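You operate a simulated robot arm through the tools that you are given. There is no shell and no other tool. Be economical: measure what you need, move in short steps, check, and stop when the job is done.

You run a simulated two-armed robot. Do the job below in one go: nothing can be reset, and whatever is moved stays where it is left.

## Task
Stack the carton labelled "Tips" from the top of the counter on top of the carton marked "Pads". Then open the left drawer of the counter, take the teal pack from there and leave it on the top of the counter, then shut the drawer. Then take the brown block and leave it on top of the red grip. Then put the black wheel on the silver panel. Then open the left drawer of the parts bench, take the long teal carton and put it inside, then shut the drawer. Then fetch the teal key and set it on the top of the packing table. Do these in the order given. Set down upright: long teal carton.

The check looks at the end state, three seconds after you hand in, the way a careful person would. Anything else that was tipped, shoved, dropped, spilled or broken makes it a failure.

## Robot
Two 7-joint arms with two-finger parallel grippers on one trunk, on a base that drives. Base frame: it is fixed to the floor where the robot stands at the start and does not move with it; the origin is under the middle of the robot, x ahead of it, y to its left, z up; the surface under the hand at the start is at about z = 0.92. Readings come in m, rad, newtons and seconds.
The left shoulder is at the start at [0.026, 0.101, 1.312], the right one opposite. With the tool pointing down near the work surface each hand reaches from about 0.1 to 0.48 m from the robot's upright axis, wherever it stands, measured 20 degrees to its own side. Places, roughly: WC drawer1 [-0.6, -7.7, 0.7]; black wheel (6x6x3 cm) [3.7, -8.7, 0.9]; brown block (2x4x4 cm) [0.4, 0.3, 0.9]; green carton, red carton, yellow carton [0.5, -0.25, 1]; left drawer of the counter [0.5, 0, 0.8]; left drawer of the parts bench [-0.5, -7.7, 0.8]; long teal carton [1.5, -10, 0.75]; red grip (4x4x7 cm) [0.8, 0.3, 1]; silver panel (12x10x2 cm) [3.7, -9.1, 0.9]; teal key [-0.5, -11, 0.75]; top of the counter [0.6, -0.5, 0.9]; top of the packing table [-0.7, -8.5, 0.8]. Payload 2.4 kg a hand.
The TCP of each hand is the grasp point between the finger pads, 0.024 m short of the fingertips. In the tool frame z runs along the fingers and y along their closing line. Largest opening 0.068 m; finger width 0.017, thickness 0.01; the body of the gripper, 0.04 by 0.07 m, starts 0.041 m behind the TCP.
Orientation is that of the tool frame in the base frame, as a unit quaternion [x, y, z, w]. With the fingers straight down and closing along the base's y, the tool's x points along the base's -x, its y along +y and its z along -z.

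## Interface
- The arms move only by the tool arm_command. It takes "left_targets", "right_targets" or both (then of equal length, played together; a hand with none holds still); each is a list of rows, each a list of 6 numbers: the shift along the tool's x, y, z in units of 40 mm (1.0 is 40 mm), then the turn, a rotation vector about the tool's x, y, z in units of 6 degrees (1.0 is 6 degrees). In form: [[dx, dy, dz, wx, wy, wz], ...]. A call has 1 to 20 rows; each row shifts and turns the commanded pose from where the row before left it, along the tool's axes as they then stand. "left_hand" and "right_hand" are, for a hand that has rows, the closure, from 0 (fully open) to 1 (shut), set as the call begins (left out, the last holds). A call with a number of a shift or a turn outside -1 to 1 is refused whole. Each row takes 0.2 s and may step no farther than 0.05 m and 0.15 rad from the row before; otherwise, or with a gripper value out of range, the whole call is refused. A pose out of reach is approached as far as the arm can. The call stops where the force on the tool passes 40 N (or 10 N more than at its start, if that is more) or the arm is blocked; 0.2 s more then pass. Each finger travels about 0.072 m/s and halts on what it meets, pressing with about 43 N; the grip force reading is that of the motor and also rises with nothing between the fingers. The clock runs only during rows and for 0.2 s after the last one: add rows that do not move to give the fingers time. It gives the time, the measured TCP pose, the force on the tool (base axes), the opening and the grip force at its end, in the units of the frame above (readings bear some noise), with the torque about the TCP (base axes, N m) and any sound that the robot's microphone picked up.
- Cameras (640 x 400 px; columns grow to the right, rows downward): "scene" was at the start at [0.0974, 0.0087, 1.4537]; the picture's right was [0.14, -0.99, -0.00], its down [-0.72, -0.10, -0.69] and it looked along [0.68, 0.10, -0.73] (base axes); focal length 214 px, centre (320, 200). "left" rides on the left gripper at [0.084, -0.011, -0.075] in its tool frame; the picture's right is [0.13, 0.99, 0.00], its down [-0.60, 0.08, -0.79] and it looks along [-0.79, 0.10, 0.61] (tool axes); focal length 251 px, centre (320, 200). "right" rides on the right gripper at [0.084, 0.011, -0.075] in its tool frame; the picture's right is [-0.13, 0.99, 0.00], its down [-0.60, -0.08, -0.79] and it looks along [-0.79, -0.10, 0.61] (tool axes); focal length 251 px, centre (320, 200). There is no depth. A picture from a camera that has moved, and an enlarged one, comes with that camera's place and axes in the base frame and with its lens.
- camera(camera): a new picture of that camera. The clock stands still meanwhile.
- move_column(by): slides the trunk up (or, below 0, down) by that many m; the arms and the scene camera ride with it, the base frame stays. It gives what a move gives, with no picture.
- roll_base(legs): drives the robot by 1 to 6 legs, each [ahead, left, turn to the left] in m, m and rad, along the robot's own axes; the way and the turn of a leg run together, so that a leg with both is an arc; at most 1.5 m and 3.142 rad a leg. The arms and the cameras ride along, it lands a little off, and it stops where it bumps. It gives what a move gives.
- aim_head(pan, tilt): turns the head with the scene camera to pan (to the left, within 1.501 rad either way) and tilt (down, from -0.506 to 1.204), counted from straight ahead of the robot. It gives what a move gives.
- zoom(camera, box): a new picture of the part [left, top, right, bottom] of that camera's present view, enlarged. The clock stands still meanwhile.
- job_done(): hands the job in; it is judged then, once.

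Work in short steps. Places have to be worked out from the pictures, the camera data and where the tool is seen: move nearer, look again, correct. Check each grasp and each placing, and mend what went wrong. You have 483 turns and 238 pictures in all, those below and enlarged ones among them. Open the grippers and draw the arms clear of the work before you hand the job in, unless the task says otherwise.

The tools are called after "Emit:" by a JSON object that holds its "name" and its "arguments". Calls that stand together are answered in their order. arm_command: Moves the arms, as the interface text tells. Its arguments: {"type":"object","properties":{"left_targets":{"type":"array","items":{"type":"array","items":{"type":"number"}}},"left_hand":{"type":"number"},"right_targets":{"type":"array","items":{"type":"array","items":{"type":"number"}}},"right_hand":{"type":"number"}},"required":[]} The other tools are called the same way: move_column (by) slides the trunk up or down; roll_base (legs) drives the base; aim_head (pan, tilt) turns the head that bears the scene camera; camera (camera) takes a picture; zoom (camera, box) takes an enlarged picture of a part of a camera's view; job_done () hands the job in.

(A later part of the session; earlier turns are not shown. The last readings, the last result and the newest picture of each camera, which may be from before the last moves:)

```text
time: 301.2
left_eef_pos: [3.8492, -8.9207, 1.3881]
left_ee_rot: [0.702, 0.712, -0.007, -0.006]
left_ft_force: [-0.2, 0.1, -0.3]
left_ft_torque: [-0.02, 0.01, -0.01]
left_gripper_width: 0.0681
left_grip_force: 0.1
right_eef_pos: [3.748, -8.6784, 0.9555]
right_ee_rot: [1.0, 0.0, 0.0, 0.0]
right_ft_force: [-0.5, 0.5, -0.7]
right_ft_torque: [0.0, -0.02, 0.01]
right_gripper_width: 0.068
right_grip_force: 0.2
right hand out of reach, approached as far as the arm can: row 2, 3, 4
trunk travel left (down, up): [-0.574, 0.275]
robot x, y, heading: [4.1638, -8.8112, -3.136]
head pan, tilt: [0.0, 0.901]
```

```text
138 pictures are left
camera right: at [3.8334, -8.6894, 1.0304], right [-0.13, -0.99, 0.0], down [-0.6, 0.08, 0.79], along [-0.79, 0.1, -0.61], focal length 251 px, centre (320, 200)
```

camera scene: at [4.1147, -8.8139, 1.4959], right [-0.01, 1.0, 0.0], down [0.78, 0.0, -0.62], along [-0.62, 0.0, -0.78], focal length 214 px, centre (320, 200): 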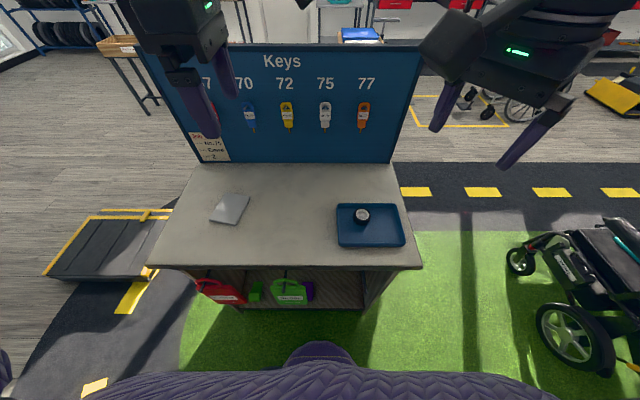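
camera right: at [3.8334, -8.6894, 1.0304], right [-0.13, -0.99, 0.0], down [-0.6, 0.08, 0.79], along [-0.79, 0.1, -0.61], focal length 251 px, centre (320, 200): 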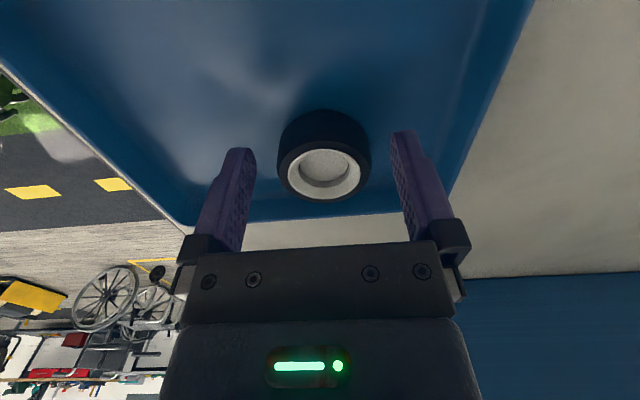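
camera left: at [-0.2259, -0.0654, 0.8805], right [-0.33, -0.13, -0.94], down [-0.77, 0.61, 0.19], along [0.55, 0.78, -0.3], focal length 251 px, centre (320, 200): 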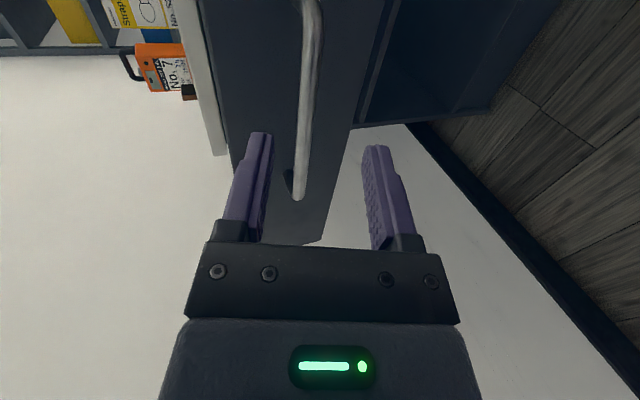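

Trunk too high: I raise the hand 8 cm and lower the trunk 7 cm.

Emit:
{"name": "arm_command", "arguments": {"right_targets": [[0, 0, -1, 0, 0, 0], [0, 0, -1, 0, 0, 0]]}}

Emit:
{"name": "move_column", "arguments": {"by": -0.07}}

Emit:
{"name": "camera", "arguments": {"camera": "right"}}

```text
time: 301.8
left_eef_pos: [3.849, -8.9212, 1.3902]
left_ee_rot: [0.702, 0.712, -0.007, -0.006]
left_ft_force: [0.9, -0.2, -0.1]
left_ft_torque: [0.01, -0.01, 0.02]
left_gripper_width: 0.0681
left_grip_force: 0.1
right_eef_pos: [3.7474, -8.6746, 1.036]
right_ee_rot: [1.0, -0.002, -0.001, 0.0]
right_ft_force: [0.1, 0.3, 0.3]
right_ft_torque: [0.03, -0.04, -0.04]
right_gripper_width: 0.0683
right_grip_force: 0.1
trunk travel left (down, up): [-0.574, 0.275]
robot x, y, heading: [4.1662, -8.8121, -3.135]
head pan, tilt: [0.0, 0.901]
```

```text
time: 302.9
left_eef_pos: [3.8502, -8.9222, 1.3196]
left_ee_rot: [0.702, 0.713, -0.008, -0.006]
left_ft_force: [0.6, 0.8, -0.2]
left_ft_torque: [-0.01, 0.0, 0.0]
left_gripper_width: 0.0682
left_grip_force: 0.1
right_eef_pos: [3.7496, -8.6783, 0.9654]
right_ee_rot: [1.0, 0.0, 0.0, 0.0]
right_ft_force: [-0.1, 0.1, 0.7]
right_ft_torque: [0.0, -0.02, 0.0]
right_gripper_width: 0.0679
right_grip_force: 0.0
trunk travel left (down, up): [-0.504, 0.345]
robot x, y, heading: [4.1688, -8.8121, -3.134]
head pan, tilt: [0.0, 0.901]
```

```text
137 pictures are left
camera right: at [3.8348, -8.6885, 1.0401], right [-0.13, -0.99, 0.0], down [-0.6, 0.08, 0.79], along [-0.79, 0.1, -0.61], focal length 251 px, centre (320, 200)
```

right: 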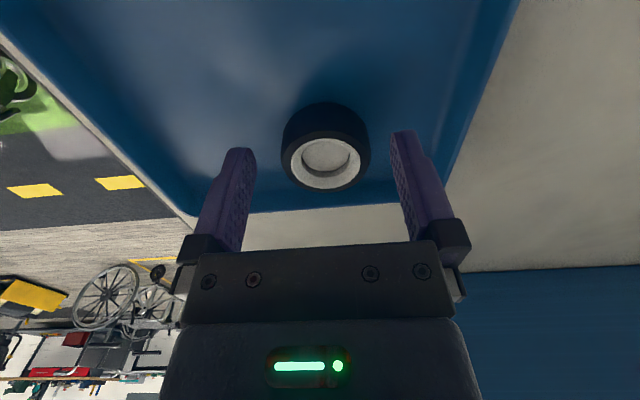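

Centre again (3.733,−8.679). I shift −17 mm in x, then lower 3 cm.

Emit:
{"name": "arm_command", "arguments": {"right_targets": [[-0.42, 0.01, 0, 0, 0, 0], [0, 0, 0.4, 0, 0, 0], [0, 0, 0.3, 0, 0, 0]]}}

Emit:
{"name": "camera", "arguments": {"camera": "right"}}

```text
time: 303.7
left_eef_pos: [3.8498, -8.9215, 1.3183]
left_ee_rot: [0.702, 0.712, -0.008, -0.007]
left_ft_force: [0.6, 0.1, -0.3]
left_ft_torque: [-0.01, 0.02, 0.01]
left_gripper_width: 0.0681
left_grip_force: 0.0
right_eef_pos: [3.7328, -8.6781, 0.9379]
right_ee_rot: [1.0, 0.0, -0.001, 0.001]
right_ft_force: [0.3, 0.2, -0.5]
right_ft_torque: [0.0, 0.01, -0.02]
right_gripper_width: 0.0679
right_grip_force: 0.0
trunk travel left (down, up): [-0.504, 0.345]
robot x, y, heading: [4.1678, -8.8105, -3.137]
head pan, tilt: [0.0, 0.901]
```

```text
136 pictures are left
camera right: at [3.819, -8.6892, 1.0125], right [-0.13, -0.99, 0.0], down [-0.6, 0.08, 0.79], along [-0.79, 0.1, -0.61], focal length 251 px, centre (320, 200)
```

right: 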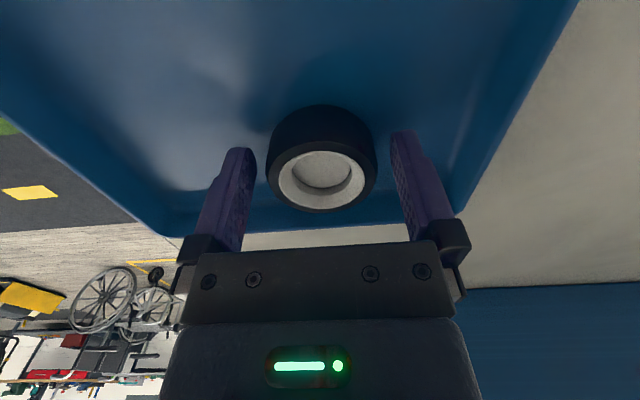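

Straddled. Lower 5 mm more, then close.

Emit:
{"name": "arm_command", "arguments": {"right_targets": [[0, 0, 0.12, 0, 0, 0]]}}

Emit:
{"name": "arm_command", "arguments": {"right_targets": [[0, 0, 0, 0, 0, 0], [0, 0, 0, 0, 0, 0], [0, 0, 0, 0, 0, 0]], "right_hand": 1}}

Emit:
{"name": "arm_command", "arguments": {"right_targets": [[0, 0, -0.5, 0, 0, 0], [0, 0, -1, 0, 0, 0], [0, 0, -1, 0, 0, 0]]}}

Emit:
{"name": "camera", "arguments": {"camera": "right"}}

```text
time: 304.1
left_eef_pos: [3.8496, -8.9232, 1.3187]
left_ee_rot: [0.702, 0.712, -0.007, -0.007]
left_ft_force: [0.6, 0.1, 0.1]
left_ft_torque: [0.03, -0.01, 0.01]
left_gripper_width: 0.0682
left_grip_force: 0.1
right_eef_pos: [3.7346, -8.6796, 0.9343]
right_ee_rot: [1.0, -0.001, -0.001, 0.0]
right_ft_force: [-0.1, -0.4, -0.4]
right_ft_torque: [0.01, 0.01, 0.0]
right_gripper_width: 0.068
right_grip_force: 0.0
trunk travel left (down, up): [-0.504, 0.345]
robot x, y, heading: [4.1697, -8.8096, -3.136]
head pan, tilt: [0.0, 0.901]
```

```text
time: 304.9
left_eef_pos: [3.8488, -8.9211, 1.3187]
left_ee_rot: [0.702, 0.712, -0.008, -0.006]
left_ft_force: [-0.3, 0.2, 0.5]
left_ft_torque: [-0.04, 0.0, 0.0]
left_gripper_width: 0.0681
left_grip_force: 0.0
right_eef_pos: [3.7334, -8.6797, 0.9331]
right_ee_rot: [1.0, -0.001, -0.001, 0.0]
right_ft_force: [0.0, 0.6, -0.1]
right_ft_torque: [0.06, -0.01, -0.05]
right_gripper_width: 0.055
right_grip_force: 42.7
trunk travel left (down, up): [-0.504, 0.345]
robot x, y, heading: [4.1678, -8.8087, -3.135]
head pan, tilt: [0.0, 0.901]
```

```text
time: 305.7
left_eef_pos: [3.8499, -8.9222, 1.3183]
left_ee_rot: [0.702, 0.712, -0.007, -0.006]
left_ft_force: [-0.8, 0.1, -0.2]
left_ft_torque: [-0.01, 0.0, -0.02]
left_gripper_width: 0.0679
left_grip_force: 0.0
right_eef_pos: [3.7349, -8.6764, 1.032]
right_ee_rot: [1.0, -0.001, 0.0, 0.0]
right_ft_force: [0.4, -0.2, -0.6]
right_ft_torque: [0.0, -0.01, 0.02]
right_gripper_width: 0.0549
right_grip_force: 42.9
trunk travel left (down, up): [-0.504, 0.345]
robot x, y, heading: [4.1705, -8.8132, -3.13]
head pan, tilt: [0.0, 0.901]
```

```text
135 pictures are left
camera right: at [3.8212, -8.6876, 1.1067], right [-0.13, -0.99, 0.0], down [-0.6, 0.08, 0.79], along [-0.79, 0.1, -0.61], focal length 251 px, centre (320, 200)
```

right: 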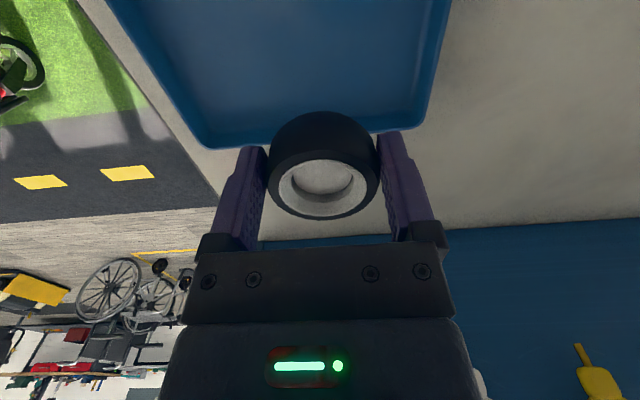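

Wheel held. I slide left 0.43 m to face the panel.

Emit:
{"name": "roll_base", "arguments": {"legs": [[0, 0.43, 0]]}}

Emit:
{"name": "camera", "arguments": {"camera": "right"}}

Emit:
{"name": "camera", "arguments": {"camera": "scene"}}

```text
time: 308.3
left_eef_pos: [3.8491, -9.3519, 1.3192]
left_ee_rot: [0.706, 0.708, -0.007, -0.007]
left_ft_force: [0.2, -0.1, -0.5]
left_ft_torque: [0.03, -0.02, 0.0]
left_gripper_width: 0.0679
left_grip_force: 0.1
right_eef_pos: [3.7365, -9.1077, 1.0323]
right_ee_rot: [1.0, -0.006, 0.0, 0.0]
right_ft_force: [0.5, -0.6, 0.0]
right_ft_torque: [0.01, -0.02, 0.0]
right_gripper_width: 0.0549
right_grip_force: 43.4
trunk travel left (down, up): [-0.504, 0.345]
robot x, y, heading: [4.1649, -9.2461, 3.133]
head pan, tilt: [0.0, 0.901]
```

```text
134 pictures are left
camera right: at [3.8225, -9.1187, 1.1064], right [-0.14, -0.99, 0.0], down [-0.6, 0.09, 0.79], along [-0.79, 0.11, -0.61], focal length 251 px, centre (320, 200)
```

right: 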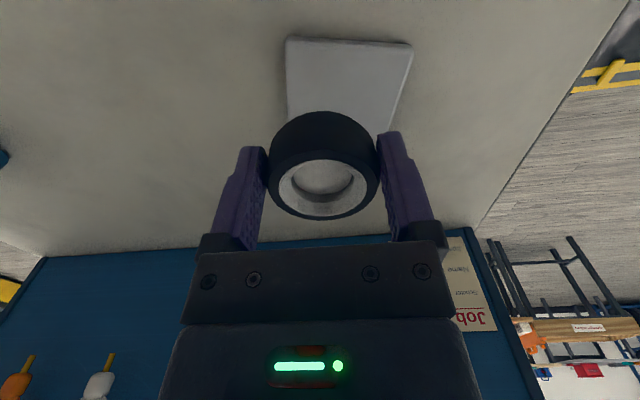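

```text
133 pictures are left
camera scene: at [4.0705, -9.248, 1.4257], right [0.0, 1.0, 0.0], down [0.78, 0.0, -0.62], along [-0.62, 0.0, -0.78], focal length 214 px, centre (320, 200)
```

scene: 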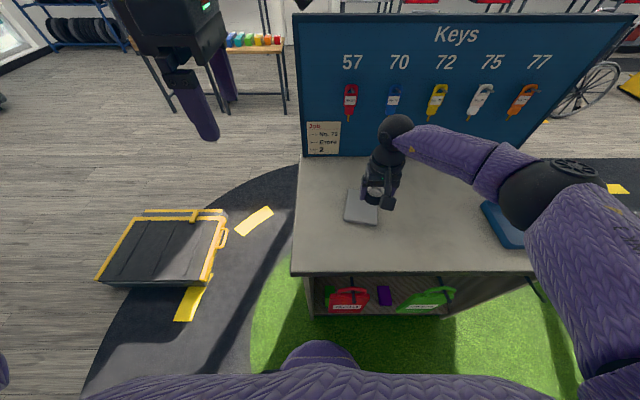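

Panel centre ≈(3.692,−9.115), 8–10 cm wide. I inch forward 2.5 cm, shift the wheel over it and lower partway.

Emit:
{"name": "roll_base", "arguments": {"legs": [[0.025, 0, 0]]}}

Emit:
{"name": "arm_command", "arguments": {"right_targets": [[-0.49, 0.18, 0, 0, 0, 0], [0, 0, 0.6, 0, 0, 0], [0, 0, 0.6, 0, 0, 0], [0, 0, 0.4, 0, 0, 0]]}}

Emit:
{"name": "camera", "arguments": {"camera": "right"}}

Emit:
{"name": "zoom", "arguments": {"camera": "scene", "box": [310, 130, 440, 240]}}

```text
time: 309.1
left_eef_pos: [3.8226, -9.353, 1.3179]
left_ee_rot: [0.706, 0.708, -0.007, -0.006]
left_ft_force: [-0.3, -0.6, -0.8]
left_ft_torque: [0.02, -0.04, -0.02]
left_gripper_width: 0.0679
left_grip_force: 0.1
right_eef_pos: [3.7112, -9.1071, 1.0323]
right_ee_rot: [1.0, -0.007, 0.0, 0.0]
right_ft_force: [-0.1, -0.1, -1.0]
right_ft_torque: [-0.01, -0.05, 0.03]
right_gripper_width: 0.0549
right_grip_force: 43.3
trunk travel left (down, up): [-0.504, 0.345]
robot x, y, heading: [4.1429, -9.2458, 3.137]
head pan, tilt: [0.0, 0.901]
```

```text
time: 310.1
left_eef_pos: [3.8232, -9.3518, 1.3181]
left_ee_rot: [0.706, 0.708, -0.008, -0.006]
left_ft_force: [0.8, 0.5, 0.2]
left_ft_torque: [0.0, -0.01, -0.01]
left_gripper_width: 0.0679
left_grip_force: 0.0
right_eef_pos: [3.6928, -9.1135, 0.9688]
right_ee_rot: [1.0, -0.007, 0.0, 0.0]
right_ft_force: [-0.2, -1.2, -1.0]
right_ft_torque: [0.04, -0.01, 0.0]
right_gripper_width: 0.055
right_grip_force: 42.9
trunk travel left (down, up): [-0.504, 0.345]
robot x, y, heading: [4.1431, -9.2469, 3.138]
head pan, tilt: [0.0, 0.901]
```

```text
132 pictures are left
camera right: at [3.7778, -9.124, 1.0425], right [-0.14, -0.99, 0.0], down [-0.6, 0.09, 0.79], along [-0.79, 0.11, -0.61], focal length 251 px, centre (320, 200)
```

right: 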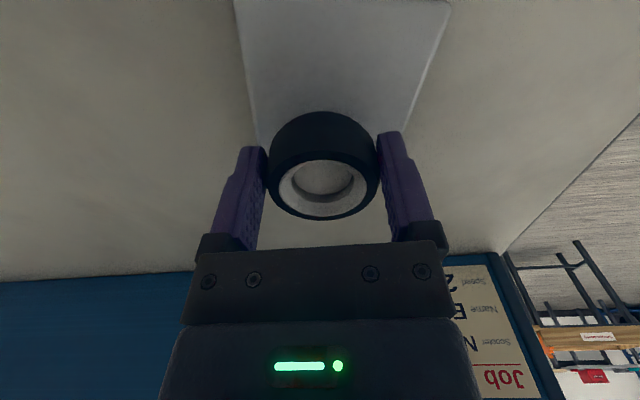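

```text
3.64 times, centred on (375, 185) of scene
camera zoom: at [4.0456, -9.2474, 1.4257], right [0.0, 1.0, 0.0], down [0.78, 0.0, -0.62], along [-0.62, 0.0, -0.78], focal length 780 px, centre (120, 254)
```

zoom: 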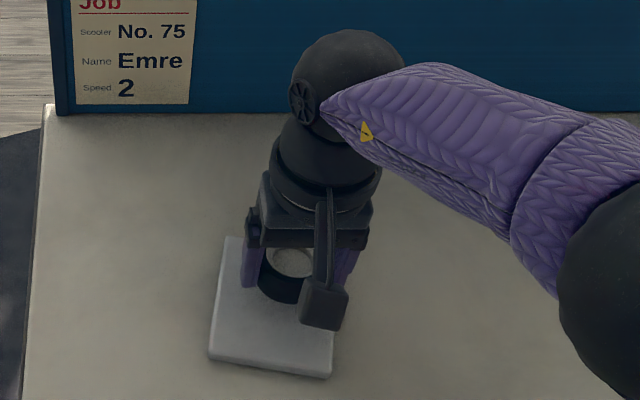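

Wheel is over the panel's centre. I lower gently to contact.

Emit:
{"name": "arm_command", "arguments": {"right_targets": [[0, 0, 0.3, 0, 0, 0], [0, 0, 0.12, 0, 0, 0]]}}

Emit:
{"name": "arm_command", "arguments": {"right_targets": [[0, 0, 0.07, 0, 0, 0], [0, 0, 0, 0, 0, 0]]}}

```text
time: 310.7
left_eef_pos: [3.824, -9.3527, 1.319]
left_ee_rot: [0.706, 0.709, -0.007, -0.006]
left_ft_force: [0.0, 0.0, -0.1]
left_ft_torque: [0.0, 0.03, 0.02]
left_gripper_width: 0.0681
left_grip_force: 0.0
right_eef_pos: [3.6924, -9.115, 0.953]
right_ee_rot: [1.0, -0.006, -0.001, -0.001]
right_ft_force: [-0.5, -0.2, -1.7]
right_ft_torque: [0.0, 0.01, -0.03]
right_gripper_width: 0.0549
right_grip_force: 43.3
trunk travel left (down, up): [-0.504, 0.345]
robot x, y, heading: [4.1407, -9.2455, 3.138]
head pan, tilt: [0.0, 0.901]
```

```text
time: 311.3
left_eef_pos: [3.8236, -9.3528, 1.3186]
left_ee_rot: [0.706, 0.708, -0.008, -0.007]
left_ft_force: [-0.5, 0.0, 0.1]
left_ft_torque: [0.02, 0.01, 0.0]
left_gripper_width: 0.068
left_grip_force: 0.0
right_eef_pos: [3.6918, -9.1145, 0.9491]
right_ee_rot: [1.0, -0.005, 0.0, 0.0]
right_ft_force: [-0.4, -0.9, -0.9]
right_ft_torque: [0.01, -0.01, 0.01]
right_gripper_width: 0.0551
right_grip_force: 42.9
trunk travel left (down, up): [-0.504, 0.345]
robot x, y, heading: [4.1429, -9.2458, 3.138]
head pan, tilt: [0.0, 0.901]
```

Emit:
{"name": "arm_command", "arguments": {"right_targets": [[0, 0, 0.07, 0, 0, 0], [0, 0, 0, 0, 0, 0]]}}

Emit:
{"name": "zoom", "arguments": {"camera": "scene", "box": [335, 170, 405, 240]}}

```text
time: 311.9
left_eef_pos: [3.8238, -9.3522, 1.3186]
left_ee_rot: [0.706, 0.708, -0.007, -0.006]
left_ft_force: [-0.7, 1.4, 1.2]
left_ft_torque: [-0.01, -0.03, 0.01]
left_gripper_width: 0.0677
left_grip_force: 0.0
right_eef_pos: [3.693, -9.1157, 0.9473]
right_ee_rot: [1.0, -0.006, 0.0, 0.0]
right_ft_force: [-0.3, 0.2, -1.1]
right_ft_torque: [0.0, -0.01, 0.07]
right_gripper_width: 0.0547
right_grip_force: 43.0
trunk travel left (down, up): [-0.504, 0.345]
robot x, y, heading: [4.144, -9.2479, 3.134]
head pan, tilt: [0.0, 0.901]
```

```text
5.71 times, centred on (370, 205) of scene
camera zoom: at [4.0456, -9.2474, 1.4257], right [0.0, 1.0, 0.0], down [0.78, 0.0, -0.62], along [-0.62, 0.0, -0.78], focal length 1226 px, centre (34, 171)
```

zoom: 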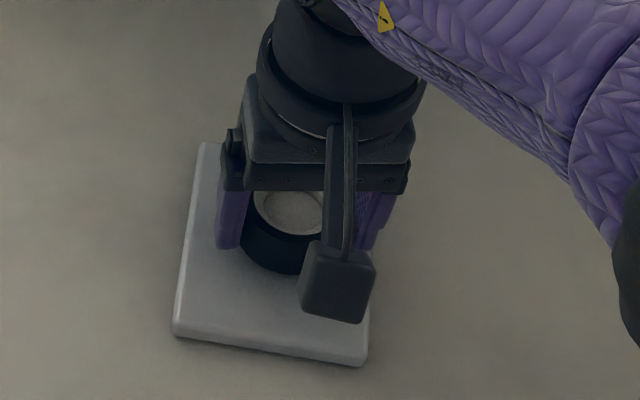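

Centred; continue down in 2–3 mm steps.

Emit:
{"name": "arm_command", "arguments": {"right_targets": [[0, 0, 0.07, 0, 0, 0], [0, 0, 0, 0, 0, 0]]}}

Emit:
{"name": "arm_command", "arguments": {"right_targets": [[0, 0, 0.06, 0, 0, 0], [0, 0, 0, 0, 0, 0]]}}

```text
time: 312.5
left_eef_pos: [3.8233, -9.3521, 1.3185]
left_ee_rot: [0.706, 0.709, -0.007, -0.006]
left_ft_force: [-0.2, 0.4, 0.5]
left_ft_torque: [0.0, 0.0, 0.01]
left_gripper_width: 0.0684
left_grip_force: 0.0
right_eef_pos: [3.6927, -9.1151, 0.943]
right_ee_rot: [1.0, -0.006, 0.0, 0.001]
right_ft_force: [-0.3, 0.0, -0.7]
right_ft_torque: [-0.02, -0.02, 0.02]
right_gripper_width: 0.0546
right_grip_force: 42.7
trunk travel left (down, up): [-0.504, 0.345]
robot x, y, heading: [4.1404, -9.2418, 3.136]
head pan, tilt: [0.0, 0.901]
```

```text
time: 313.1
left_eef_pos: [3.8252, -9.3534, 1.3193]
left_ee_rot: [0.707, 0.708, -0.006, -0.007]
left_ft_force: [-0.1, -0.3, 0.2]
left_ft_torque: [-0.02, -0.03, 0.0]
left_gripper_width: 0.0679
left_grip_force: 0.1
right_eef_pos: [3.6938, -9.1141, 0.9432]
right_ee_rot: [1.0, -0.007, -0.003, 0.0]
right_ft_force: [-5.1, 1.0, 33.2]
right_ft_torque: [0.13, -0.07, -0.02]
right_gripper_width: 0.0547
right_grip_force: 43.1
trunk travel left (down, up): [-0.504, 0.345]
robot x, y, heading: [4.139, -9.2451, 3.137]
head pan, tilt: [0.0, 0.901]
```

Contact at 33 N. I relax 1.5 mm, open, and rise.

Emit:
{"name": "arm_command", "arguments": {"right_targets": [[0, 0, -0.04, 0, 0, 0]]}}

Emit:
{"name": "arm_command", "arguments": {"right_targets": [[0, 0, 0, 0, 0, 0], [0, 0, 0, 0, 0, 0]], "right_hand": 0}}

Emit:
{"name": "arm_command", "arguments": {"right_targets": [[0, 0, -0.3, 0, 0, 0], [0, 0, -0.6, 0, 0, 0], [0, 0, -1, 0, 0, 0], [0, 0, -1, 0, 0, 0], [0, 0, -1, 0, 0, 0], [0.5, 0, -1, 0, 0, 0], [0.5, 0, -1, 0, 0, 0]]}}

Emit:
{"name": "camera", "arguments": {"camera": "scene"}}

```text
time: 313.5
left_eef_pos: [3.8241, -9.353, 1.319]
left_ee_rot: [0.705, 0.709, -0.007, -0.007]
left_ft_force: [-0.3, -0.5, 1.1]
left_ft_torque: [0.0, 0.0, -0.01]
left_gripper_width: 0.0679
left_grip_force: 0.0
right_eef_pos: [3.6932, -9.1148, 0.9417]
right_ee_rot: [1.0, -0.006, -0.001, 0.001]
right_ft_force: [-5.1, 1.1, 25.7]
right_ft_torque: [0.1, 0.47, -0.04]
right_gripper_width: 0.0544
right_grip_force: 43.1
trunk travel left (down, up): [-0.504, 0.345]
robot x, y, heading: [4.141, -9.244, 3.139]
head pan, tilt: [0.0, 0.901]
```

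```text
time: 314.1
left_eef_pos: [3.8246, -9.3529, 1.3185]
left_ee_rot: [0.706, 0.708, -0.007, -0.006]
left_ft_force: [0.3, -0.5, -0.4]
left_ft_torque: [-0.02, 0.02, 0.02]
left_gripper_width: 0.0679
left_grip_force: 0.1
right_eef_pos: [3.6933, -9.1145, 0.9418]
right_ee_rot: [1.0, -0.006, 0.0, -0.001]
right_ft_force: [-0.2, 0.6, -0.4]
right_ft_torque: [0.02, 0.01, 0.02]
right_gripper_width: 0.0682
right_grip_force: 0.1
trunk travel left (down, up): [-0.504, 0.345]
robot x, y, heading: [4.1409, -9.2472, 3.134]
head pan, tilt: [0.0, 0.901]
```

```text
time: 315.7
left_eef_pos: [3.8251, -9.3531, 1.3186]
left_ee_rot: [0.706, 0.708, -0.007, -0.005]
left_ft_force: [0.4, -1.4, 0.4]
left_ft_torque: [0.03, -0.01, -0.02]
left_gripper_width: 0.0681
left_grip_force: 0.1
right_eef_pos: [3.7336, -9.1149, 1.1802]
right_ee_rot: [1.0, -0.007, 0.0, 0.0]
right_ft_force: [0.0, -0.4, -0.3]
right_ft_torque: [0.01, -0.03, 0.01]
right_gripper_width: 0.0679
right_grip_force: 0.0
trunk travel left (down, up): [-0.504, 0.345]
robot x, y, heading: [4.1424, -9.2421, 3.133]
head pan, tilt: [0.0, 0.901]
```

```text
129 pictures are left
camera scene: at [4.046, -9.2474, 1.4257], right [0.0, 1.0, 0.0], down [0.78, 0.0, -0.62], along [-0.62, 0.0, -0.78], focal length 214 px, centre (320, 200)
```

scene: 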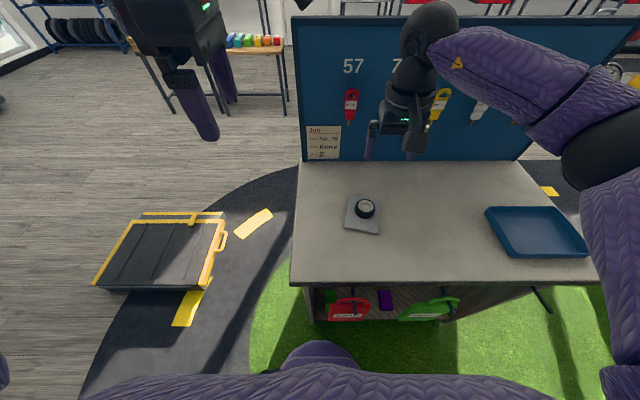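

The wheel rests on the panel. Now to the parts bench: raise trunk, back off, and return the same way facing −x.

Emit:
{"name": "move_column", "arguments": {"by": 0.12}}

Emit:
{"name": "roll_base", "arguments": {"legs": [[-0.4, 0, 0], [0, -1.24, 0], [1.5, 0, 0], [0.3, 0, 0]]}}

Emit:
{"name": "aim_head", "arguments": {"pan": 0.0, "tilt": 0.4}}

Emit:
{"name": "camera", "arguments": {"camera": "scene"}}

```text
time: 317.2
left_eef_pos: [3.8234, -9.3532, 1.4378]
left_ee_rot: [0.706, 0.708, -0.007, -0.006]
left_ft_force: [-0.1, 0.5, 0.1]
left_ft_torque: [0.0, -0.02, 0.01]
left_gripper_width: 0.068
left_grip_force: 0.1
right_eef_pos: [3.7331, -9.1144, 1.2963]
right_ee_rot: [1.0, -0.007, 0.0, 0.0]
right_ft_force: [0.0, -0.5, 0.3]
right_ft_torque: [0.04, -0.02, 0.04]
right_gripper_width: 0.0683
right_grip_force: 0.1
trunk travel left (down, up): [-0.624, 0.225]
robot x, y, heading: [4.1431, -9.2453, 3.139]
head pan, tilt: [0.0, 0.901]
```

```text
time: 334.1
left_eef_pos: [2.442, -8.0634, 1.438]
left_ee_rot: [0.714, 0.7, -0.008, -0.006]
left_ft_force: [0.1, 0.9, -0.4]
left_ft_torque: [0.0, -0.03, 0.0]
left_gripper_width: 0.0682
left_grip_force: 0.1
right_eef_pos: [2.3545, -7.8227, 1.2969]
right_ee_rot: [1.0, -0.016, 0.0, 0.0]
right_ft_force: [0.3, 0.2, -0.3]
right_ft_torque: [0.02, -0.03, -0.02]
right_gripper_width: 0.0681
right_grip_force: 0.1
trunk travel left (down, up): [-0.624, 0.225]
robot x, y, heading: [2.7601, -7.9617, 3.119]
head pan, tilt: [0.0, 0.901]
```

```text
time: 335.1
left_eef_pos: [2.4413, -8.0636, 1.4373]
left_ee_rot: [0.713, 0.701, -0.007, -0.007]
left_ft_force: [0.7, 0.2, -0.1]
left_ft_torque: [-0.02, -0.01, 0.02]
left_gripper_width: 0.0679
left_grip_force: 0.1
right_eef_pos: [2.3568, -7.8233, 1.2987]
right_ee_rot: [1.0, -0.016, 0.0, -0.001]
right_ft_force: [-0.2, 0.8, 0.7]
right_ft_torque: [-0.01, 0.02, 0.04]
right_gripper_width: 0.0679
right_grip_force: 0.1
trunk travel left (down, up): [-0.624, 0.225]
robot x, y, heading: [2.7623, -7.9622, 3.118]
head pan, tilt: [0.0, 0.4]
```

```text
128 pictures are left
camera scene: at [2.6563, -7.9623, 1.5889], right [0.02, 1.0, 0.0], down [0.39, -0.01, -0.92], along [-0.92, 0.02, -0.39], focal length 214 px, centre (320, 200)
```

scene: 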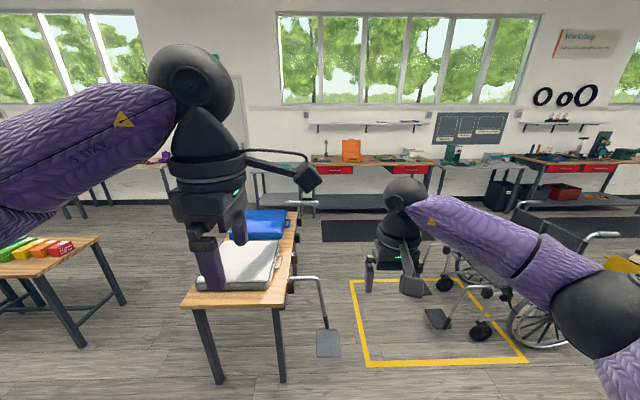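

The parts bench with red drawers is ahead (left drawer near y≈−7.6). I go to y≈−7.45 and drive toward it.

Emit:
{"name": "roll_base", "arguments": {"legs": [[0, -0.5, 0.022], [1.5, 0, 0], [0.55, 0, 0]]}}

Emit:
{"name": "aim_head", "arguments": {"pan": 0.0, "tilt": 0.55}}

Emit:
{"name": "camera", "arguments": {"camera": "scene"}}

```text
time: 347.6
left_eef_pos: [0.4341, -7.5723, 1.4399]
left_ee_rot: [0.703, 0.711, -0.008, -0.005]
left_ft_force: [1.1, 0.5, -0.2]
left_ft_torque: [-0.03, -0.02, -0.01]
left_gripper_width: 0.0682
left_grip_force: 0.0
right_eef_pos: [0.3409, -7.3342, 1.2973]
right_ee_rot: [1.0, -0.003, -0.001, 0.0]
right_ft_force: [-0.3, 0.1, -0.3]
right_ft_torque: [0.0, 0.04, 0.0]
right_gripper_width: 0.0681
right_grip_force: 0.0
trunk travel left (down, up): [-0.624, 0.225]
robot x, y, heading: [0.7514, -7.4602, -3.133]
head pan, tilt: [0.0, 0.4]
```

```text
time: 348.3
left_eef_pos: [0.4341, -7.5716, 1.439]
left_ee_rot: [0.703, 0.711, -0.007, -0.006]
left_ft_force: [0.1, 0.0, 0.9]
left_ft_torque: [0.01, 0.01, -0.02]
left_gripper_width: 0.068
left_grip_force: 0.2
right_eef_pos: [0.3399, -7.3342, 1.2979]
right_ee_rot: [1.0, -0.002, 0.0, 0.0]
right_ft_force: [0.5, 0.2, -0.4]
right_ft_torque: [0.0, 0.0, 0.01]
right_gripper_width: 0.0681
right_grip_force: 0.1
trunk travel left (down, up): [-0.624, 0.225]
robot x, y, heading: [0.7502, -7.4611, -3.139]
head pan, tilt: [0.0, 0.55]
```

```text
127 pictures are left
camera scene: at [0.6477, -7.4652, 1.5753], right [0.0, 1.0, 0.0], down [0.52, 0.0, -0.85], along [-0.85, 0.0, -0.52], focal length 214 px, centre (320, 200)
```

scene: 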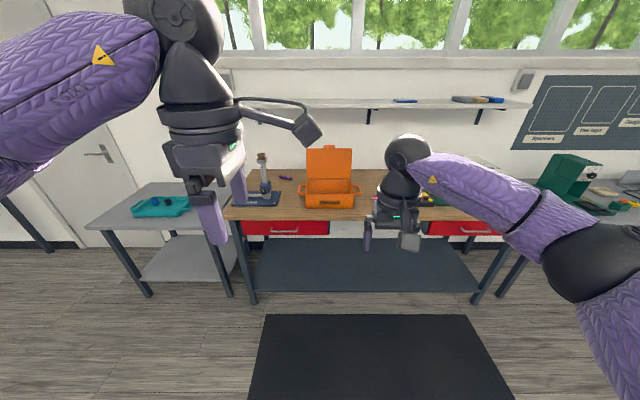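

Emit:
{"name": "zoom", "arguments": {"camera": "scene", "box": [200, 130, 360, 250]}}

```text
3.33 times, centred on (280, 190) of scene
camera zoom: at [0.6477, -7.4652, 1.5753], right [0.0, 1.0, 0.0], down [0.52, 0.0, -0.85], along [-0.85, 0.0, -0.52], focal length 715 px, centre (453, 233)
```

zoom: 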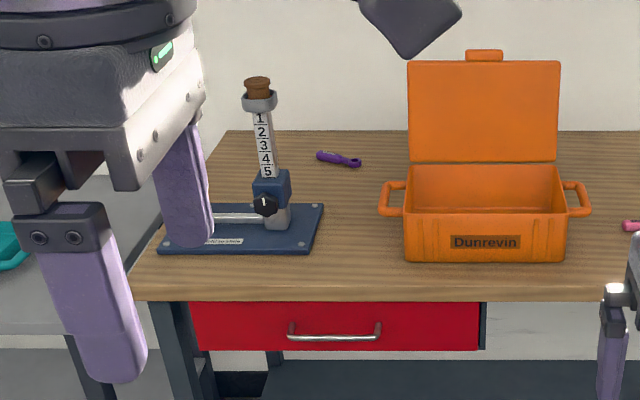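

Left drawer spans y −7.91…−7.42; its bar is at about (−0.30,−7.665,0.785). I'll use the same left-hand recipe. First tuck the right hand, extend and pitch the left.

Emit:
{"name": "arm_command", "arguments": {"left_targets": [[-0.125, -0.81, 0, 0, 0, 0], [-0.125, -0.81, 0, 0, 0, 0], [-0.125, -0.81, 0, 0, 0, 0], [-0.125, -0.81, 0, 0, 0, 0]], "left_hand": 0.35, "right_targets": [[0.6, 0, -0.75, 0, 0, 0], [0.6, 0, -0.75, 0, 0, 0], [0.6, 0, -0.75, 0, 0, 0], [0.6, 0, -0.75, 0, 0, 0]]}}

Emit:
{"name": "arm_command", "arguments": {"left_targets": [[0, 0, 0, 1, 0, 0], [0, 0, 0, 1, 0, 0], [0, 0, 0, 1, 0, 0], [0, 0, 0, 1, 0, 0], [0, 0, 0, 1, 0, 0], [0, 0, 0, 1, 0, 0], [0, 0, 0, 1, 0, 0], [0, 0, 0, 1, 0, 0], [0, 0, 0, 1, 0, 0], [0, 0, 0, 1, 0, 0], [0, 0, 0, 1, 0, 0], [0, 0, 0, 1, 0, 0]]}}

Emit:
{"name": "roll_base", "arguments": {"legs": [[0.5, 0.07, 0]]}}

```text
time: 349.3
left_eef_pos: [0.3092, -7.5923, 1.4402]
left_ee_rot: [0.704, 0.71, -0.007, -0.005]
left_ft_force: [0.6, -0.2, -0.5]
left_ft_torque: [-0.03, 0.01, -0.02]
left_gripper_width: 0.0441
left_grip_force: 0.1
left hand out of reach, approached as far as the arm can: row 4
right_eef_pos: [0.4363, -7.3311, 1.4202]
right_ee_rot: [1.0, -0.003, 0.0, 0.001]
right_ft_force: [0.0, 1.3, -0.5]
right_ft_torque: [-0.01, -0.01, 0.01]
right_gripper_width: 0.0679
right_grip_force: 0.0
trunk travel left (down, up): [-0.624, 0.225]
robot x, y, heading: [0.7523, -7.4615, -3.137]
head pan, tilt: [0.0, 0.55]
```

```text
time: 351.9
left_eef_pos: [0.3086, -7.5928, 1.4419]
left_ee_rot: [0.564, 0.57, -0.425, -0.42]
left_ft_force: [0.2, -0.6, 1.1]
left_ft_torque: [-0.05, 0.0, 0.01]
left_gripper_width: 0.0442
left_grip_force: 0.0
right_eef_pos: [0.4355, -7.3333, 1.4203]
right_ee_rot: [1.0, -0.003, 0.0, 0.0]
right_ft_force: [0.9, 0.2, 0.2]
right_ft_torque: [0.0, -0.01, 0.01]
right_gripper_width: 0.068
right_grip_force: 0.1
trunk travel left (down, up): [-0.624, 0.225]
robot x, y, heading: [0.7537, -7.459, -3.139]
head pan, tilt: [0.0, 0.55]
```

```text
time: 354.9
left_eef_pos: [-0.1985, -7.6628, 1.4411]
left_ee_rot: [0.565, 0.57, -0.424, -0.418]
left_ft_force: [-0.4, -0.6, -0.3]
left_ft_torque: [0.02, 0.03, 0.0]
left_gripper_width: 0.044
left_grip_force: 0.0
right_eef_pos: [-0.0676, -7.4037, 1.4204]
right_ee_rot: [1.0, -0.003, 0.001, 0.0]
right_ft_force: [0.4, -0.4, 0.1]
right_ft_torque: [0.01, 0.02, 0.02]
right_gripper_width: 0.0681
right_grip_force: 0.1
trunk travel left (down, up): [-0.624, 0.225]
robot x, y, heading: [0.2444, -7.5376, -3.141]
head pan, tilt: [0.0, 0.55]
```

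I lower the trunk 0.4 and examine the handle.

Emit:
{"name": "move_column", "arguments": {"by": -0.4}}

Emit:
{"name": "aim_head", "arguments": {"pan": 0.0, "tilt": 0.85}}

Emit:
{"name": "camera", "arguments": {"camera": "scene"}}

Emit:
{"name": "camera", "arguments": {"camera": "left"}}

```text
time: 358.7
left_eef_pos: [-0.1957, -7.6636, 1.0412]
left_ee_rot: [0.566, 0.569, -0.424, -0.42]
left_ft_force: [0.3, 0.1, 0.5]
left_ft_torque: [0.02, -0.01, 0.0]
left_gripper_width: 0.0443
left_grip_force: 0.1
right_eef_pos: [-0.0652, -7.4043, 1.0198]
right_ee_rot: [1.0, -0.003, -0.001, 0.001]
right_ft_force: [0.0, 0.8, -0.3]
right_ft_torque: [0.02, -0.03, 0.0]
right_gripper_width: 0.0684
right_grip_force: 0.0
trunk travel left (down, up): [-0.224, 0.626]
robot x, y, heading: [0.2464, -7.5347, -3.142]
head pan, tilt: [0.0, 0.55]
```

```text
time: 359.5
left_eef_pos: [-0.196, -7.6618, 1.0415]
left_ee_rot: [0.566, 0.571, -0.423, -0.419]
left_ft_force: [-0.7, -0.3, 0.0]
left_ft_torque: [-0.01, 0.0, -0.03]
left_gripper_width: 0.0443
left_grip_force: 0.0
right_eef_pos: [-0.0672, -7.4023, 1.0195]
right_ee_rot: [1.0, -0.004, 0.0, 0.0]
right_ft_force: [0.2, -0.6, 0.6]
right_ft_torque: [-0.01, 0.01, 0.0]
right_gripper_width: 0.068
right_grip_force: 0.2
trunk travel left (down, up): [-0.224, 0.626]
robot x, y, heading: [0.2468, -7.535, -3.143]
head pan, tilt: [0.0, 0.85]
```

```text
125 pictures are left
camera scene: at [0.1021, -7.536, 1.147], right [0.0, 1.0, 0.0], down [0.75, 0.0, -0.66], along [-0.66, 0.0, -0.75], focal length 214 px, centre (320, 200)
```

scene: 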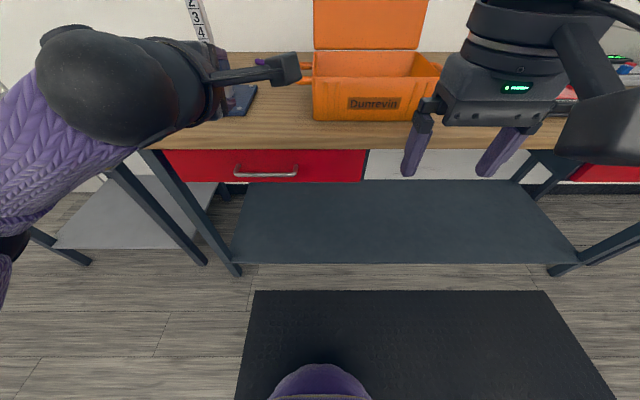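

```text
124 pictures are left
camera left: at [-0.1292, -7.5771, 1.0736], right [0.29, 0.13, -0.95], down [0.79, -0.6, 0.16], along [-0.55, -0.79, -0.27], focal length 251 px, centre (320, 200)
```

left: 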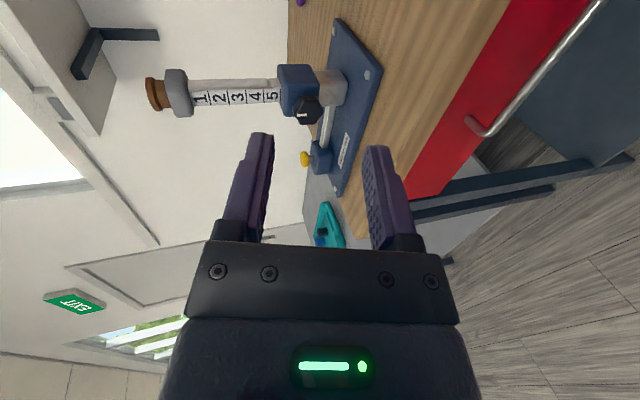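

The bar seems at x≈−0.333, z≈0.757, y centre ≈−7.675. I lower the trunk 0.2, then the hand to bar height.

Emit:
{"name": "move_column", "arguments": {"by": -0.2}}

Emit:
{"name": "arm_command", "arguments": {"left_targets": [[0, 0.8, 0.24, 0, 0, 0], [0, 0.8, 0.24, 0, 0, 0]]}}

Emit:
{"name": "camera", "arguments": {"camera": "left"}}

Emit:
{"name": "camera", "arguments": {"camera": "scene"}}

```text
time: 361.7
left_eef_pos: [-0.1964, -7.6626, 0.8411]
left_ee_rot: [0.566, 0.571, -0.422, -0.419]
left_ft_force: [-0.6, 0.0, -0.2]
left_ft_torque: [-0.02, -0.02, 0.0]
left_gripper_width: 0.0443
left_grip_force: 0.0
right_eef_pos: [-0.0668, -7.4035, 0.8197]
right_ee_rot: [1.0, -0.003, 0.0, 0.0]
right_ft_force: [0.1, -0.1, -0.4]
right_ft_torque: [-0.02, 0.02, 0.02]
right_gripper_width: 0.068
right_grip_force: 0.1
trunk travel left (down, up): [-0.024, 0.825]
robot x, y, heading: [0.2495, -7.5348, -3.143]
head pan, tilt: [0.0, 0.85]
```

```text
time: 362.3
left_eef_pos: [-0.2062, -7.6566, 0.7763]
left_ee_rot: [0.565, 0.571, -0.423, -0.42]
left_ft_force: [0.0, -0.1, 0.1]
left_ft_torque: [-0.02, 0.01, 0.01]
left_gripper_width: 0.0443
left_grip_force: 0.1
left hand out of reach, approached as far as the arm can: row 1, 2
right_eef_pos: [-0.0665, -7.404, 0.8188]
right_ee_rot: [1.0, -0.004, 0.0, 0.0]
right_ft_force: [0.0, 0.5, 0.0]
right_ft_torque: [-0.01, 0.01, -0.03]
right_gripper_width: 0.0679
right_grip_force: 0.1
trunk travel left (down, up): [-0.024, 0.825]
robot x, y, heading: [0.2437, -7.5345, -3.142]
head pan, tilt: [0.0, 0.85]
```

```text
123 pictures are left
camera left: at [-0.1396, -7.5714, 0.8089], right [0.29, 0.13, -0.95], down [0.79, -0.6, 0.15], along [-0.55, -0.79, -0.27], focal length 251 px, centre (320, 200)
```

left: 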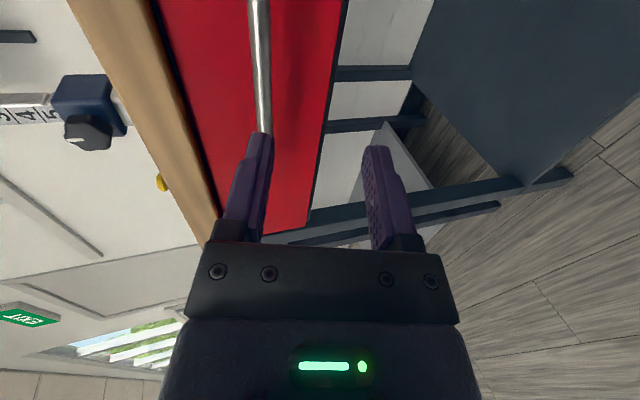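

```text
122 pictures are left
camera scene: at [0.0385, -7.5361, 0.9403], right [0.0, 1.0, 0.0], down [0.75, 0.0, -0.66], along [-0.66, 0.0, -0.75], focal length 214 px, centre (320, 200)
```

scene: 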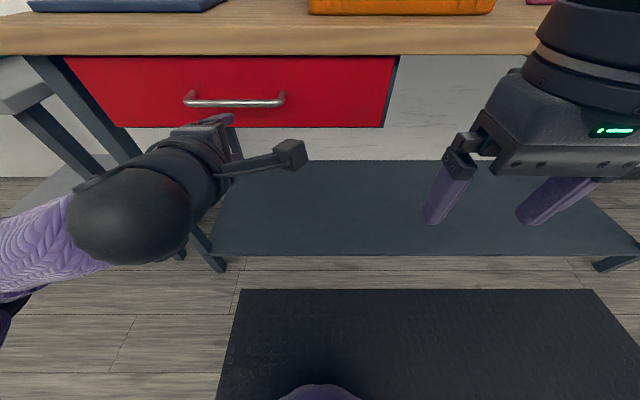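

Re-measured: bar ≈ z 0.782, x ≈ −0.325. I move up slightly and forward ~6 cm, then re-check.

Emit:
{"name": "arm_command", "arguments": {"left_targets": [[0, -0.3, 0.5, 0, 0, 0], [0, -0.3, 0.5, 0, 0, 0], [0, -0.1, 0.5, 0, 0, 0]]}}

Emit:
{"name": "camera", "arguments": {"camera": "left"}}

```text
time: 363.1
left_eef_pos: [-0.2758, -7.661, 0.7865]
left_ee_rot: [0.566, 0.57, -0.423, -0.419]
left_ft_force: [-0.6, -0.1, 0.1]
left_ft_torque: [0.01, -0.02, 0.01]
left_gripper_width: 0.0442
left_grip_force: 0.1
right_eef_pos: [-0.0672, -7.4044, 0.8193]
right_ee_rot: [1.0, -0.003, 0.0, 0.001]
right_ft_force: [-0.4, 0.7, -0.5]
right_ft_torque: [0.03, 0.02, 0.0]
right_gripper_width: 0.0681
right_grip_force: 0.1
trunk travel left (down, up): [-0.024, 0.825]
robot x, y, heading: [0.2484, -7.5344, -3.142]
head pan, tilt: [0.0, 0.85]
```

```text
121 pictures are left
camera left: at [-0.2093, -7.5749, 0.8191], right [0.29, 0.13, -0.95], down [0.79, -0.6, 0.16], along [-0.55, -0.79, -0.27], focal length 251 px, centre (320, 200)
```

left: 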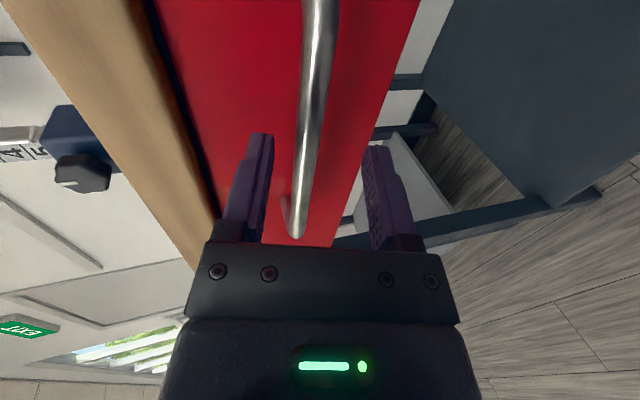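

Bar lies between the fingers; I advance 4.2 cm and close.

Emit:
{"name": "arm_command", "arguments": {"left_targets": [[0, -0.1, 0.52, 0, 0, 0], [0, -0.1, 0.52, 0, 0, 0]]}}

Emit:
{"name": "arm_command", "arguments": {"left_targets": [[0, 0, 0, 0, 0, 0], [0, 0, 0, 0, 0, 0], [0, 0, 0, 0, 0, 0]], "left_hand": 1}}

Emit:
{"name": "camera", "arguments": {"camera": "left"}}

```text
time: 363.6
left_eef_pos: [-0.3013, -7.6615, 0.788]
left_ee_rot: [0.563, 0.568, -0.426, -0.423]
left_ft_force: [44.1, -2.1, 2.4]
left_ft_torque: [0.03, 1.03, 0.05]
left_gripper_width: 0.036
left_grip_force: 0.1
right_eef_pos: [-0.0624, -7.4058, 0.82]
right_ee_rot: [1.0, -0.002, -0.002, 0.001]
right_ft_force: [0.5, -0.1, -0.4]
right_ft_torque: [0.02, -0.03, 0.0]
right_gripper_width: 0.068
right_grip_force: 0.0
trunk travel left (down, up): [-0.024, 0.825]
robot x, y, heading: [0.2508, -7.5316, -3.135]
head pan, tilt: [0.0, 0.85]
stopped in row 2 (left hand): the force on the tool passed its limit at 56 N (the readings are from after the stop); the commanded pose is now the measured one
```

```text
time: 364.4
left_eef_pos: [-0.3055, -7.6601, 0.7857]
left_ee_rot: [0.565, 0.569, -0.424, -0.421]
left_ft_force: [19.6, -1.6, 6.3]
left_ft_torque: [-0.15, 0.2, 0.49]
left_gripper_width: 0.012
left_grip_force: 32.7
right_eef_pos: [-0.067, -7.4047, 0.8203]
right_ee_rot: [1.0, -0.003, 0.0, 0.001]
right_ft_force: [-0.8, 0.3, 0.0]
right_ft_torque: [-0.01, 0.03, -0.05]
right_gripper_width: 0.068
right_grip_force: 0.0
trunk travel left (down, up): [-0.024, 0.825]
robot x, y, heading: [0.2464, -7.5326, -3.141]
head pan, tilt: [0.0, 0.85]
```

```text
120 pictures are left
camera left: at [-0.2378, -7.5754, 0.8176], right [0.28, 0.13, -0.95], down [0.79, -0.6, 0.15], along [-0.55, -0.79, -0.27], focal length 251 px, centre (320, 200)
```

left: 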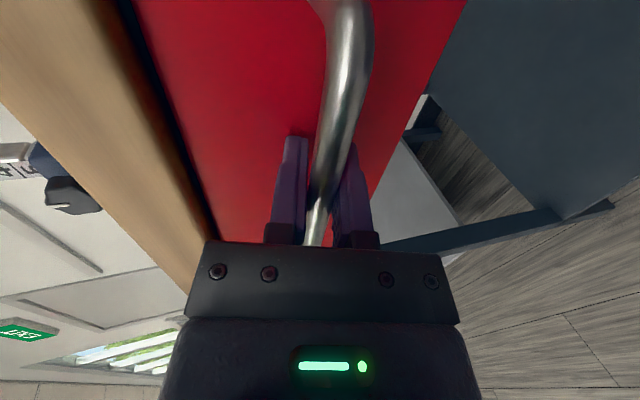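

Gripped at 12 mm. I pull the drawer by driving back 0.28 m.

Emit:
{"name": "roll_base", "arguments": {"legs": [[-0.28, 0, 0]]}}

Emit:
{"name": "camera", "arguments": {"camera": "scene"}}

```text
time: 366.4
left_eef_pos: [-0.0317, -7.6609, 0.7847]
left_ee_rot: [0.565, 0.569, -0.424, -0.422]
left_ft_force: [2.6, -26.2, 18.2]
left_ft_torque: [-0.09, -0.09, 0.55]
left_gripper_width: 0.0115
left_grip_force: 32.5
right_eef_pos: [0.2095, -7.4053, 0.8202]
right_ee_rot: [1.0, -0.004, -0.001, -0.001]
right_ft_force: [-0.1, 0.1, 0.8]
right_ft_torque: [0.01, -0.01, -0.01]
right_gripper_width: 0.0684
right_grip_force: 0.1
trunk travel left (down, up): [-0.024, 0.825]
robot x, y, heading: [0.5224, -7.5317, 3.144]
head pan, tilt: [0.0, 0.85]
```

```text
119 pictures are left
camera scene: at [0.3141, -7.5376, 0.9407], right [0.0, 1.0, 0.0], down [0.75, 0.0, -0.66], along [-0.66, 0.0, -0.75], focal length 214 px, centre (320, 200)
```

scene: 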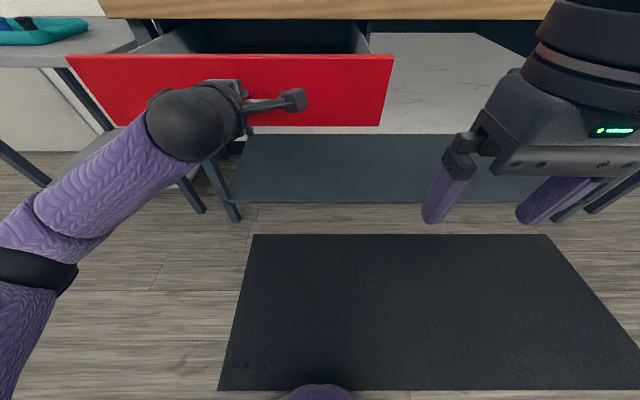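

Open 27 cm. I release, back off and raise the trunk to look inside.

Emit:
{"name": "arm_command", "arguments": {"left_targets": [[0, 0, 0, 0, 0, 0], [0, 0, 0, 0, 0, 0], [0, 0, 0, 0, 0, 0]], "left_hand": 0.4}}

Emit:
{"name": "roll_base", "arguments": {"legs": [[-0.12, 0, 0]]}}

Emit:
{"name": "move_column", "arguments": {"by": 0.4}}

Emit:
{"name": "move_column", "arguments": {"by": 0.2}}

Emit:
{"name": "camera", "arguments": {"camera": "scene"}}

```text
time: 367.2
left_eef_pos: [-0.0331, -7.6585, 0.7851]
left_ee_rot: [0.565, 0.568, -0.424, -0.421]
left_ft_force: [2.3, -0.7, -1.4]
left_ft_torque: [0.02, -0.02, 0.0]
left_gripper_width: 0.0394
left_grip_force: 0.0
right_eef_pos: [0.2079, -7.4041, 0.8196]
right_ee_rot: [1.0, -0.004, 0.0, 0.0]
right_ft_force: [0.6, 0.4, -1.1]
right_ft_torque: [0.0, -0.05, -0.03]
right_gripper_width: 0.068
right_grip_force: 0.1
trunk travel left (down, up): [-0.024, 0.825]
robot x, y, heading: [0.5215, -7.5311, 3.141]
head pan, tilt: [0.0, 0.85]
```

```text
time: 368.4
left_eef_pos: [0.0864, -7.6591, 0.7846]
left_ee_rot: [0.567, 0.568, -0.423, -0.421]
left_ft_force: [0.0, 0.4, 0.3]
left_ft_torque: [0.01, 0.02, -0.04]
left_gripper_width: 0.0409
left_grip_force: 0.2
right_eef_pos: [0.3283, -7.4035, 0.8194]
right_ee_rot: [1.0, -0.005, 0.0, 0.001]
right_ft_force: [0.4, 1.8, -0.4]
right_ft_torque: [0.0, 0.0, 0.01]
right_gripper_width: 0.0678
right_grip_force: 0.0
trunk travel left (down, up): [-0.024, 0.825]
robot x, y, heading: [0.6374, -7.5366, 3.14]
head pan, tilt: [0.0, 0.85]
```

```text
time: 372.2
left_eef_pos: [0.0848, -7.659, 1.1845]
left_ee_rot: [0.566, 0.568, -0.424, -0.421]
left_ft_force: [-0.3, 1.1, 0.5]
left_ft_torque: [0.01, 0.02, -0.02]
left_gripper_width: 0.0412
left_grip_force: 0.0
right_eef_pos: [0.3265, -7.4034, 1.2191]
right_ee_rot: [1.0, -0.006, 0.0, 0.001]
right_ft_force: [-0.4, -0.4, 0.3]
right_ft_torque: [0.02, 0.01, 0.02]
right_gripper_width: 0.0682
right_grip_force: 0.1
trunk travel left (down, up): [-0.424, 0.425]
robot x, y, heading: [0.6405, -7.5321, 3.135]
head pan, tilt: [0.0, 0.85]
```

```text
time: 374.4
left_eef_pos: [0.0863, -7.659, 1.3847]
left_ee_rot: [0.567, 0.568, -0.423, -0.421]
left_ft_force: [-0.3, -0.1, -0.4]
left_ft_torque: [0.01, -0.03, -0.02]
left_gripper_width: 0.0411
left_grip_force: 0.1
right_eef_pos: [0.3263, -7.4026, 1.4191]
right_ee_rot: [1.0, -0.005, 0.0, 0.001]
right_ft_force: [-0.3, 0.1, 0.2]
right_ft_torque: [0.01, 0.0, -0.01]
right_gripper_width: 0.068
right_grip_force: 0.2
trunk travel left (down, up): [-0.624, 0.225]
robot x, y, heading: [0.6449, -7.535, 3.14]
head pan, tilt: [0.0, 0.85]
```

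```text
118 pictures are left
camera scene: at [0.5493, -7.536, 1.5498], right [0.0, 1.0, 0.0], down [0.75, 0.0, -0.66], along [-0.66, 0.0, -0.75], focal length 214 px, centre (320, 200)
```

scene: 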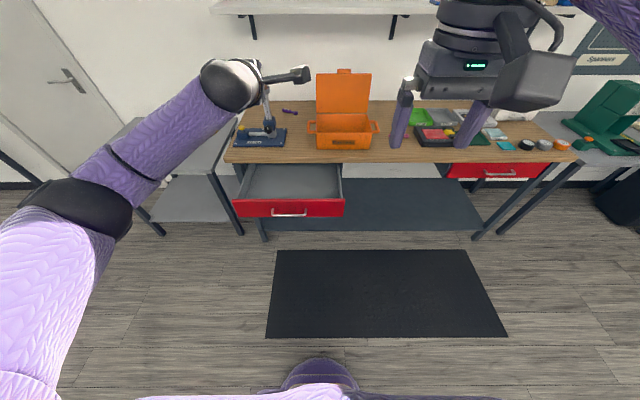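

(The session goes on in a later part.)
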